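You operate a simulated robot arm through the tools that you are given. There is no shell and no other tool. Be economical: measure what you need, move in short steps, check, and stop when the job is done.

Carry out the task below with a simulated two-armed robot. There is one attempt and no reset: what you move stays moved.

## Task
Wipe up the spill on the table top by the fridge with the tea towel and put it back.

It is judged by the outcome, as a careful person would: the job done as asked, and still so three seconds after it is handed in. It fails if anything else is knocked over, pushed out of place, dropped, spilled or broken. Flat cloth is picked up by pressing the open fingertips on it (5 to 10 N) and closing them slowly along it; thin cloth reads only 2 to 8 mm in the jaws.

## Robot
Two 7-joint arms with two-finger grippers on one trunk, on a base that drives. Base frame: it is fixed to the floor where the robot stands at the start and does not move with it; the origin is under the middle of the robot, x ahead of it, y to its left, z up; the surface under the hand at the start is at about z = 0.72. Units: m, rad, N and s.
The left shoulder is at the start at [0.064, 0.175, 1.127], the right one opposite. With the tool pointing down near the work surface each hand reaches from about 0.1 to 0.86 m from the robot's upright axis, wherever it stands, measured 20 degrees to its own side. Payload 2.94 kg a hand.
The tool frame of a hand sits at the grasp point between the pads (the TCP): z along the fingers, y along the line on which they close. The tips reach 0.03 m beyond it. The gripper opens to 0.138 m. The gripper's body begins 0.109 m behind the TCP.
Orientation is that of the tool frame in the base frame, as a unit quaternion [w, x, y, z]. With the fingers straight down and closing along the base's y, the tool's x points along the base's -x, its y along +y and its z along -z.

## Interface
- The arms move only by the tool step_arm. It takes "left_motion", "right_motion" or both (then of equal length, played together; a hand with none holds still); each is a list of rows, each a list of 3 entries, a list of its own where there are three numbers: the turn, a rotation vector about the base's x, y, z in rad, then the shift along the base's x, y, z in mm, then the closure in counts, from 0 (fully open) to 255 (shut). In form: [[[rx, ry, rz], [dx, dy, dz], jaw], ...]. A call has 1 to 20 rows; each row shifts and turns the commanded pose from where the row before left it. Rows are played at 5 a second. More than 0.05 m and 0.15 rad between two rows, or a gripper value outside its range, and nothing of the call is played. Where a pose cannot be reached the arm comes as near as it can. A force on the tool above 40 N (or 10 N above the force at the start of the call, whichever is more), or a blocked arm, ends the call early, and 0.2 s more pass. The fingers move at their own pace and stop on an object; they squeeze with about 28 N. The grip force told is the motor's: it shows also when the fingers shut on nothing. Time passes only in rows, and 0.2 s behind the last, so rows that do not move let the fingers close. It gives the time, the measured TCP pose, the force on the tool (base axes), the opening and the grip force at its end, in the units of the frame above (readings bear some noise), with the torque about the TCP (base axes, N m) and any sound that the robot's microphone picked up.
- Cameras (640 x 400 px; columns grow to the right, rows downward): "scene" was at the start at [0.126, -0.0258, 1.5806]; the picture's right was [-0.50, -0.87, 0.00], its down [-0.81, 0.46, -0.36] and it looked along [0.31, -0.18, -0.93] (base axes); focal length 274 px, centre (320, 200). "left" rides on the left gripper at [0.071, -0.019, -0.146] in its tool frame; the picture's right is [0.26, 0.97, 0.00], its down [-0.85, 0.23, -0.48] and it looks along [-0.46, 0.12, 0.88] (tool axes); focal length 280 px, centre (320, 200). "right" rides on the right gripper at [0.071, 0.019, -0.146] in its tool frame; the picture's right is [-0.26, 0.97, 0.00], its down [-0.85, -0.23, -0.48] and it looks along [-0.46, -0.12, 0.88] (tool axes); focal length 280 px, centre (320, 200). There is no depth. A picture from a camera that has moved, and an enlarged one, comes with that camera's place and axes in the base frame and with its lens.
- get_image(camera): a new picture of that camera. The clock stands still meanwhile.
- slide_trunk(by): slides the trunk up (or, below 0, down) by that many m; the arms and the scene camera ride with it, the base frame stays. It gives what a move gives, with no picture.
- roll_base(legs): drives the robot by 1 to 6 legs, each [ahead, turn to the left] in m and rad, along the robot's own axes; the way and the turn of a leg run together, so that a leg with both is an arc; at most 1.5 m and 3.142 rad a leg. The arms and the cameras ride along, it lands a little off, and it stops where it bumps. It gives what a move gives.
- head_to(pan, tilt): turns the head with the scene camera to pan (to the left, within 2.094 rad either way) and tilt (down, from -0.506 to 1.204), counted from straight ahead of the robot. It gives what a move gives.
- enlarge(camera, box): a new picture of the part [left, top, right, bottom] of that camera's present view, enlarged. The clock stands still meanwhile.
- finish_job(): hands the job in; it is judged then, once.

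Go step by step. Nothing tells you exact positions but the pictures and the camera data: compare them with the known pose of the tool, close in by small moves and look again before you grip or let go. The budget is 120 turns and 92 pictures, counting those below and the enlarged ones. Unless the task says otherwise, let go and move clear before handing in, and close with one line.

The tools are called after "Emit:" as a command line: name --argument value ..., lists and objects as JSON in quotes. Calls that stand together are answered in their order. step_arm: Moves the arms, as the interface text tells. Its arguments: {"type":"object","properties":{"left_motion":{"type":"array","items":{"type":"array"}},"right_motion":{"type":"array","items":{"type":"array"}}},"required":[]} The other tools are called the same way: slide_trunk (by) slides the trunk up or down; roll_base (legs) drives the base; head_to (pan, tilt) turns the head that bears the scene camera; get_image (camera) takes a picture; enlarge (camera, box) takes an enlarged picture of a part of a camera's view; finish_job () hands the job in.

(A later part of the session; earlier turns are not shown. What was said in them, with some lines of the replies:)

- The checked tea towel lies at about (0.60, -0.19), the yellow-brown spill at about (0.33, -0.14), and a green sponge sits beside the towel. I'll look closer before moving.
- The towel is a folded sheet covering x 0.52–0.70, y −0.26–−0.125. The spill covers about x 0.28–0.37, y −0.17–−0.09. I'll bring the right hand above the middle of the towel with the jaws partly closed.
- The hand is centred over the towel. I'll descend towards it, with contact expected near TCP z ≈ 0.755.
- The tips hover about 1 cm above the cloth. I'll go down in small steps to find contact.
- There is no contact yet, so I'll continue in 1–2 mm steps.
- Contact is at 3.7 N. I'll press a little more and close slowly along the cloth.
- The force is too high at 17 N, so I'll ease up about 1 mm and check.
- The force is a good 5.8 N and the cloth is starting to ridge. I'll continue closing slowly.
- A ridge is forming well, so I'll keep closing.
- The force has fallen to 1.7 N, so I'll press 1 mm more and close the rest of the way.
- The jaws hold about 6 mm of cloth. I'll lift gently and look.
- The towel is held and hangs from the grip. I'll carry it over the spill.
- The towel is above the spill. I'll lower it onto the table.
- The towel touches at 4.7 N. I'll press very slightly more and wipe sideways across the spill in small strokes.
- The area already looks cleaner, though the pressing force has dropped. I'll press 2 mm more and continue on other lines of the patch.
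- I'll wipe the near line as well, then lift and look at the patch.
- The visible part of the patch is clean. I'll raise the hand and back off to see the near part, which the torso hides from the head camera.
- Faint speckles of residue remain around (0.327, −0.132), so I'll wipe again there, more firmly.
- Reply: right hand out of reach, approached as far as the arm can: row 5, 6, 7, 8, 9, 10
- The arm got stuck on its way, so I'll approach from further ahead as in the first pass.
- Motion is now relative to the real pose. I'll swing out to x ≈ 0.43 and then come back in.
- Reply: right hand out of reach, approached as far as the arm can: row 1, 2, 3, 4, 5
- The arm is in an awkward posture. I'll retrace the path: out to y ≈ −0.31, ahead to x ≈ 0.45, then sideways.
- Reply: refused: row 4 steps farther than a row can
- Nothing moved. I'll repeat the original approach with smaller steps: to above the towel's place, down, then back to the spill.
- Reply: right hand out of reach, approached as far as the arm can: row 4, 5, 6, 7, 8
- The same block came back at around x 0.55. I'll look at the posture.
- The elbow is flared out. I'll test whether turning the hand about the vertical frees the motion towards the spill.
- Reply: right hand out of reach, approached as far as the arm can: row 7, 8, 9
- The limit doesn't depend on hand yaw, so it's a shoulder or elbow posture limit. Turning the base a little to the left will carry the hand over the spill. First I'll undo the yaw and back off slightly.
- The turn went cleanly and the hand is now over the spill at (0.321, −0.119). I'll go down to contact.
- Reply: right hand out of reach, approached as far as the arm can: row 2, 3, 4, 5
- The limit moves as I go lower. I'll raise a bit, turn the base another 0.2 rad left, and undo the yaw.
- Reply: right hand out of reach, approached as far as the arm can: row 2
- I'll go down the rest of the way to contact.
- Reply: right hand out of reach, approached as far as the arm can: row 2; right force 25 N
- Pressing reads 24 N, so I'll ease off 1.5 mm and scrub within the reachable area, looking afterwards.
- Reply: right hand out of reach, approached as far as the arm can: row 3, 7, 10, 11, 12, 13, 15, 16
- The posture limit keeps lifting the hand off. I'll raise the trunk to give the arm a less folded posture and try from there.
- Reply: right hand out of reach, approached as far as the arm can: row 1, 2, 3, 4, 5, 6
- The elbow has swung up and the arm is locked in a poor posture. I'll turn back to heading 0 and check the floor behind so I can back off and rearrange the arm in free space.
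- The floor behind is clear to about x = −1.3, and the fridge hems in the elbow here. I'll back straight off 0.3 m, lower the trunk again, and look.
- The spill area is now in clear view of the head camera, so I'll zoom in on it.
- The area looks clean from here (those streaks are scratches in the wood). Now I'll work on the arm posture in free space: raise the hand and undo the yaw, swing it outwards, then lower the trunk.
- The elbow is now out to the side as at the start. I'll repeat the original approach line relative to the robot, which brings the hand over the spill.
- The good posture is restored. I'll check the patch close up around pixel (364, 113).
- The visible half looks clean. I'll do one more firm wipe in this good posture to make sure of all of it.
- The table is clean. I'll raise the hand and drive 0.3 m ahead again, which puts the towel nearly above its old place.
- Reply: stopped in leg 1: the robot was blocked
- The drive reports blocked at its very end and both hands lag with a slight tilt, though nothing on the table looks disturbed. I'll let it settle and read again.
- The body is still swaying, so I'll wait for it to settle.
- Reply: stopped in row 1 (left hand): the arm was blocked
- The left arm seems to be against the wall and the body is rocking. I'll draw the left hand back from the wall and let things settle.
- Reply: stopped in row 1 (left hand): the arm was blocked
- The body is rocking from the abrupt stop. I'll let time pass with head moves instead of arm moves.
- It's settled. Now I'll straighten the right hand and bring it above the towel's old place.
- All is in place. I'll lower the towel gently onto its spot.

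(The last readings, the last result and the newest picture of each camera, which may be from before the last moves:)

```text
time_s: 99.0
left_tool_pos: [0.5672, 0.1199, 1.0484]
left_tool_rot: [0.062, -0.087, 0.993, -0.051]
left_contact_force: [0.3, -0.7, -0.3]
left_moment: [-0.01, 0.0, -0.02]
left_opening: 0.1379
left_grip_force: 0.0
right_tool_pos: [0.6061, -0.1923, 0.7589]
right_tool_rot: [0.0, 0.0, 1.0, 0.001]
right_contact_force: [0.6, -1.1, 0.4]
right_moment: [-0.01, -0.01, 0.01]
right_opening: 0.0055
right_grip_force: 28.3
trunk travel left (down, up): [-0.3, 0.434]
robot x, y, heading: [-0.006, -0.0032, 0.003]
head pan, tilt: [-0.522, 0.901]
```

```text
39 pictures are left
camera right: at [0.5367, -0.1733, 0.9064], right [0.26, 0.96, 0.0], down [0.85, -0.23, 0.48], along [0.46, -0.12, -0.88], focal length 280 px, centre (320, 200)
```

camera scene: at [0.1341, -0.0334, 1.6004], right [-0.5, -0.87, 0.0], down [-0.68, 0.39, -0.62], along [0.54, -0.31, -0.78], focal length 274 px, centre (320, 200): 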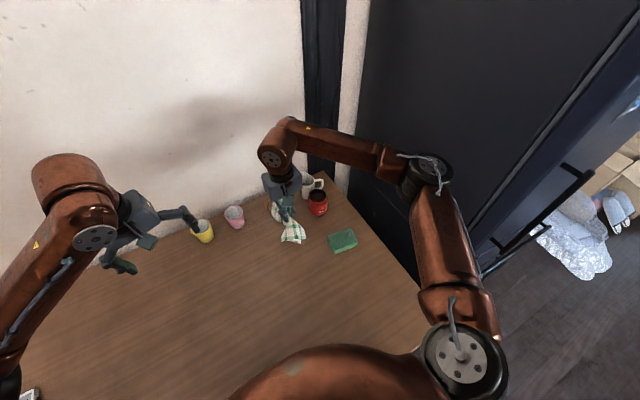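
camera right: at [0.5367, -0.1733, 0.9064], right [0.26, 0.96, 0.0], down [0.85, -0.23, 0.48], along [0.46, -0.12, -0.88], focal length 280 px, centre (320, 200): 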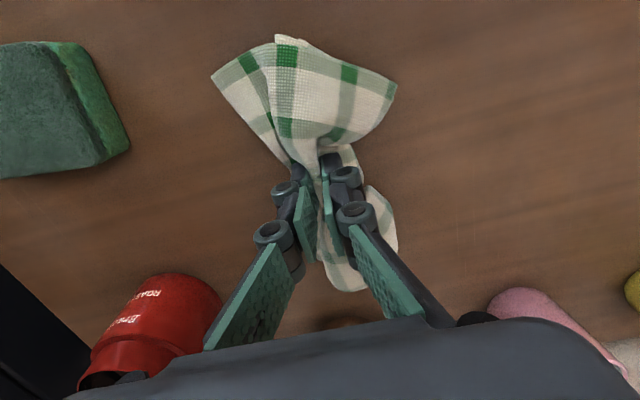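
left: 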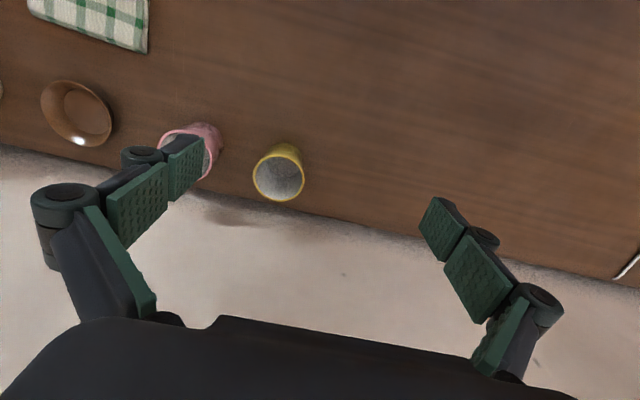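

The towel is down. I'll open slowly so the ridge relaxes and spreads back.

Emit:
step_arm --right_motion '[[[0, 0, 0], [0, 0, -2], 250], [[0, 0, 0], [0, 0, -1], 240], [[0, 0, 0], [0, 0, 0], 230], [[0, 0, 0], [0, 0, 0], 220], [[0, 0, 0], [0, 0, 0], 210], [[0, 0, 0], [0, 0, 0], 200], [[0, 0, 0], [0, 0, 0], 190], [[0, 0, 0], [0, 0, 0], 180], [[0, 0, 0], [0, 0, 0], 170], [[0, 0, 0], [0, 0, 0], 160]]'

Emit:
get_image --camera "right"

```text
time_s: 101.2
left_tool_pos: [0.5664, 0.1184, 1.0469]
left_tool_rot: [0.062, -0.087, 0.993, -0.051]
left_contact_force: [0.1, 0.9, 0.4]
left_moment: [-0.01, 0.0, 0.04]
left_opening: 0.1379
left_grip_force: 0.1
right_tool_pos: [0.606, -0.1918, 0.7565]
right_tool_rot: [0.0, 0.0, 1.0, 0.001]
right_contact_force: [0.3, 0.1, 0.5]
right_moment: [0.04, 0.02, 0.01]
right_opening: 0.0514
right_grip_force: 0.0
trunk travel left (down, up): [-0.3, 0.434]
robot x, y, heading: [-0.011, 0.0034, 0.001]
head pan, tilt: [-0.522, 0.901]
```

```text
38 pictures are left
camera right: at [0.5363, -0.1731, 0.9029], right [0.26, 0.96, 0.0], down [0.85, -0.23, 0.48], along [0.46, -0.12, -0.88], focal length 280 px, centre (320, 200)
```

right: 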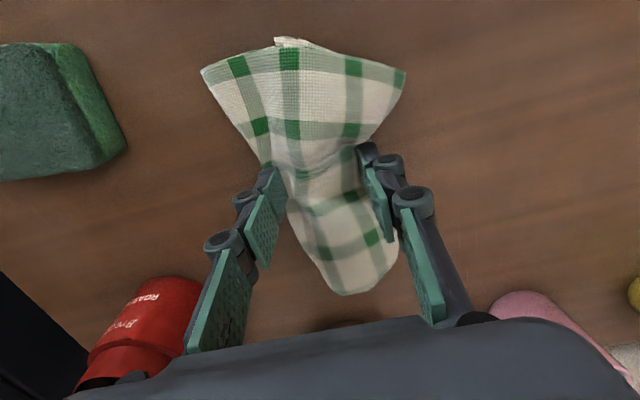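

The towel is released. I'll lift straight up slowly and look at it.

Emit:
step_arm --right_motion '[[[0, 0, 0], [0, 0, 5], 140], [[0, 0, 0], [0, 0, 10], 120], [[0, 0, 0], [0, 0, 20], 120], [[0, 0, 0], [0, 0, 30], 120], [[0, 0, 0], [0, 0, 40], 120], [[0, 0, 0], [0, 0, 40], 120], [[0, 0, 0], [0, 0, 0], 120]]'

Emit:
get_image --camera "right"

```text
time_s: 102.8
left_tool_pos: [0.5675, 0.1205, 1.0476]
left_tool_rot: [0.062, -0.087, 0.993, -0.051]
left_contact_force: [-0.3, -0.6, -0.6]
left_moment: [0.04, -0.01, 0.01]
left_opening: 0.138
left_grip_force: 0.0
right_tool_pos: [0.606, -0.1918, 0.9003]
right_tool_rot: [-0.002, -0.001, 1.0, 0.0]
right_contact_force: [-0.1, 0.6, 0.6]
right_moment: [0.01, 0.02, -0.01]
right_opening: 0.0728
right_grip_force: 0.1
trunk travel left (down, up): [-0.3, 0.434]
robot x, y, heading: [-0.0099, 0.0054, 0.001]
head pan, tilt: [-0.522, 0.901]
```

```text
37 pictures are left
camera right: at [0.5366, -0.173, 1.0478], right [0.26, 0.96, 0.0], down [0.85, -0.23, 0.47], along [0.46, -0.12, -0.88], focal length 280 px, centre (320, 200)
```

right: 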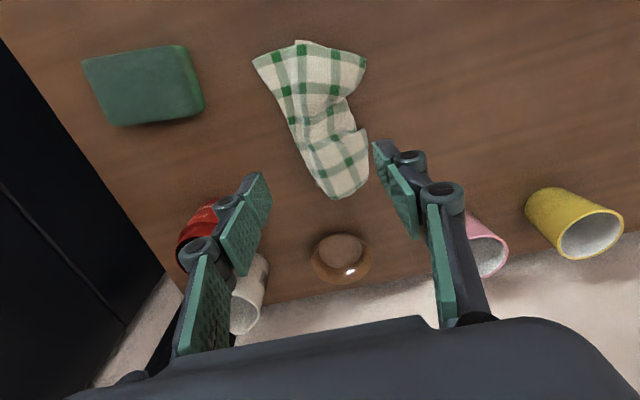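

The towel is back on its spot but rumpled. I'll smooth it by pressing the nearly closed fingertips on the middle and opening them outward.

Emit:
step_arm --right_motion '[[[0, 0, 0], [0, 6, -40], 215], [[0, 0, 0], [0, 0, -40], 215], [[0, 0, 0], [0, 0, -35], 215], [[0, 0, 0], [0, 0, -15], 215], [[0, 0, 0], [0, 0, -8], 215], [[0, 0, 0], [0, 0, -4], 215], [[0, 0, 0], [0, 0, -3], 215], [[0, 0, 0], [0, 0, 0], 215]]'

```text
time_s: 104.6
left_tool_pos: [0.5668, 0.1188, 1.0483]
left_tool_rot: [0.062, -0.088, 0.993, -0.053]
left_contact_force: [-0.7, 0.3, 0.3]
left_moment: [0.0, -0.01, 0.01]
left_opening: 0.1379
left_grip_force: 0.2
right_tool_pos: [0.605, -0.1857, 0.7561]
right_tool_rot: [0.0, 0.0, 1.0, 0.002]
right_contact_force: [-0.1, -0.4, 8.6]
right_moment: [-0.1, -0.02, -0.01]
right_opening: 0.0213
right_grip_force: 0.0
trunk travel left (down, up): [-0.3, 0.434]
robot x, y, heading: [-0.0079, -0.0001, 0.006]
head pan, tilt: [-0.522, 0.901]
```

Emit:
step_arm --right_motion '[[[0, 0, 0], [0, 0, 0], 208], [[0, 0, 0], [0, 0, -0.5], 200], [[0, 0, 0], [0, 0, -0.5], 192], [[0, 0, 0], [0, 0, -0.5], 184], [[0, 0, 0], [0, 0, -0.5], 176], [[0, 0, 0], [0, 0, -0.5], 168], [[0, 0, 0], [0, 0, 0], 160], [[0, 0, 0], [0, 0, 0], 152], [[0, 0, 0], [0, 0, 0], 144], [[0, 0, 0], [0, 0, 0], 136], [[0, 0, 0], [0, 0, 0], 128], [[0, 0, 0], [0, 0, 0], 120], [[0, 0, 0], [0, 0, 10], 120], [[0, 0, 0], [0, 0, 40], 120], [[0, 0, 0], [0, 0, 45], 120], [[0, 0, 0], [0, 0, 45], 120], [[0, 0, 0], [0, 0, 0], 120]]'

Emit:
get_image --camera "right"

```text
time_s: 108.2
left_tool_pos: [0.5669, 0.1199, 1.0484]
left_tool_rot: [0.062, -0.087, 0.993, -0.051]
left_contact_force: [-0.1, -0.9, -0.3]
left_moment: [0.02, 0.03, 0.0]
left_opening: 0.1382
left_grip_force: 0.1
right_tool_pos: [0.6073, -0.1864, 0.8939]
right_tool_rot: [-0.001, 0.001, 1.0, 0.0]
right_contact_force: [-0.2, -0.7, -0.3]
right_moment: [0.03, -0.01, 0.02]
right_opening: 0.073
right_grip_force: 0.1
trunk travel left (down, up): [-0.3, 0.434]
robot x, y, heading: [-0.0102, 0.0032, -0.001]
head pan, tilt: [-0.522, 0.901]
```

```text
36 pictures are left
camera right: at [0.5362, -0.1681, 1.0405], right [0.26, 0.96, 0.0], down [0.85, -0.23, 0.47], along [0.46, -0.12, -0.88], focal length 280 px, centre (320, 200)
```

right: 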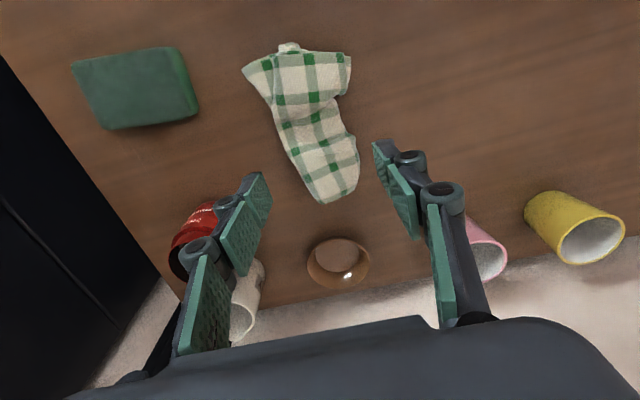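

The towel lies flatter, centred at about (0.60, −0.20), within a centimetre of where it was. I'll move the hand clear and do a final check.

Emit:
step_arm --right_motion '[[[0, 0, 0], [0, 0, 40], 120], [[0, 0, 0], [0, 0, 40], 120], [[0, 0, 0], [-20, -15, 15], 120], [[0, 0, 0], [-30, -22, 0], 120], [[0, 0, 0], [-30, -22, 0], 120], [[0, 0, 0], [-30, -22, 0], 120], [[0, 0, 0], [-30, -22, 0], 120], [[0, 0, 0], [-30, -22, 0], 120], [[0, 0, 0], [-30, -22, 0], 120], [[0, 0, 0], [-20, -15, 0], 120], [[0, 0, 0], [0, 0, 0], 120]]'

Emit:
get_image --camera "right"

Emit:
head_to --pan -0.522 --tilt 1.201

Emit:
enlarge --camera "scene" --box '[180, 60, 420, 250]'

```text
time_s: 110.6
left_tool_pos: [0.5691, 0.13, 1.0467]
left_tool_rot: [0.059, -0.091, 0.993, -0.053]
left_contact_force: [0.7, 2.0, -0.3]
left_moment: [-0.26, 0.05, -0.03]
left_opening: 0.1378
left_grip_force: 0.0
right_tool_pos: [0.3887, -0.3391, 0.9911]
right_tool_rot: [-0.001, -0.002, 1.0, -0.001]
right_contact_force: [0.8, 2.8, -0.1]
right_moment: [-0.21, 0.05, 0.03]
right_opening: 0.073
right_grip_force: 0.0
trunk travel left (down, up): [-0.3, 0.434]
robot x, y, heading: [-0.0015, 0.0005, 0.003]
head pan, tilt: [-0.522, 0.901]
```

```text
35 pictures are left
camera right: at [0.3183, -0.3206, 1.1376], right [0.26, 0.97, 0.0], down [0.85, -0.22, 0.48], along [0.46, -0.13, -0.88], focal length 280 px, centre (320, 200)
```

right: 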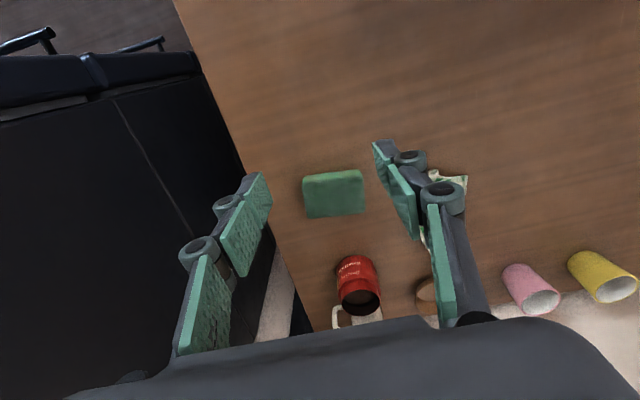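

```text
time_s: 111.4
left_tool_pos: [0.5673, 0.1199, 1.047]
left_tool_rot: [0.061, -0.087, 0.993, -0.052]
left_contact_force: [0.4, -0.4, 0.7]
left_moment: [-0.02, 0.04, -0.01]
left_opening: 0.1376
left_grip_force: 0.0
right_tool_pos: [0.3859, -0.3487, 0.9881]
right_tool_rot: [0.0, 0.0, 1.0, 0.0]
right_contact_force: [0.0, 0.4, -0.1]
right_moment: [0.03, 0.02, 0.04]
right_opening: 0.073
right_grip_force: 0.1
trunk travel left (down, up): [-0.3, 0.434]
robot x, y, heading: [-0.0061, 0.0035, 0.001]
head pan, tilt: [-0.522, 1.201]
```

```text
2.11 times, centred on (300, 155) of scene
camera zoom: at [0.1176, -0.0235, 1.5806], right [-0.5, -0.87, 0.0], down [-0.81, 0.46, -0.36], along [0.31, -0.18, -0.93], focal length 577 px, centre (362, 295)
```

zoom: 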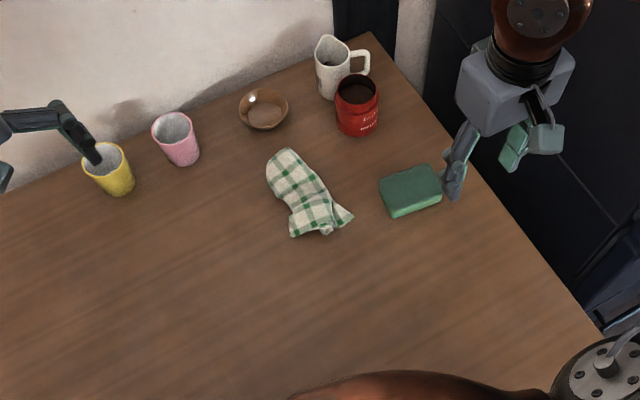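

The table is clean, all the other items stand where they were, the towel is back in its place, and both hands are clear. Handing in.

Emit:
finish_job

```text
The job is handed in.
```

I wiped up the spill with the tea towel and put the towel back within about a centimetre of its old spot. It lies somewhat rumpled rather than neatly folded, and nothing else on the table looks moved.
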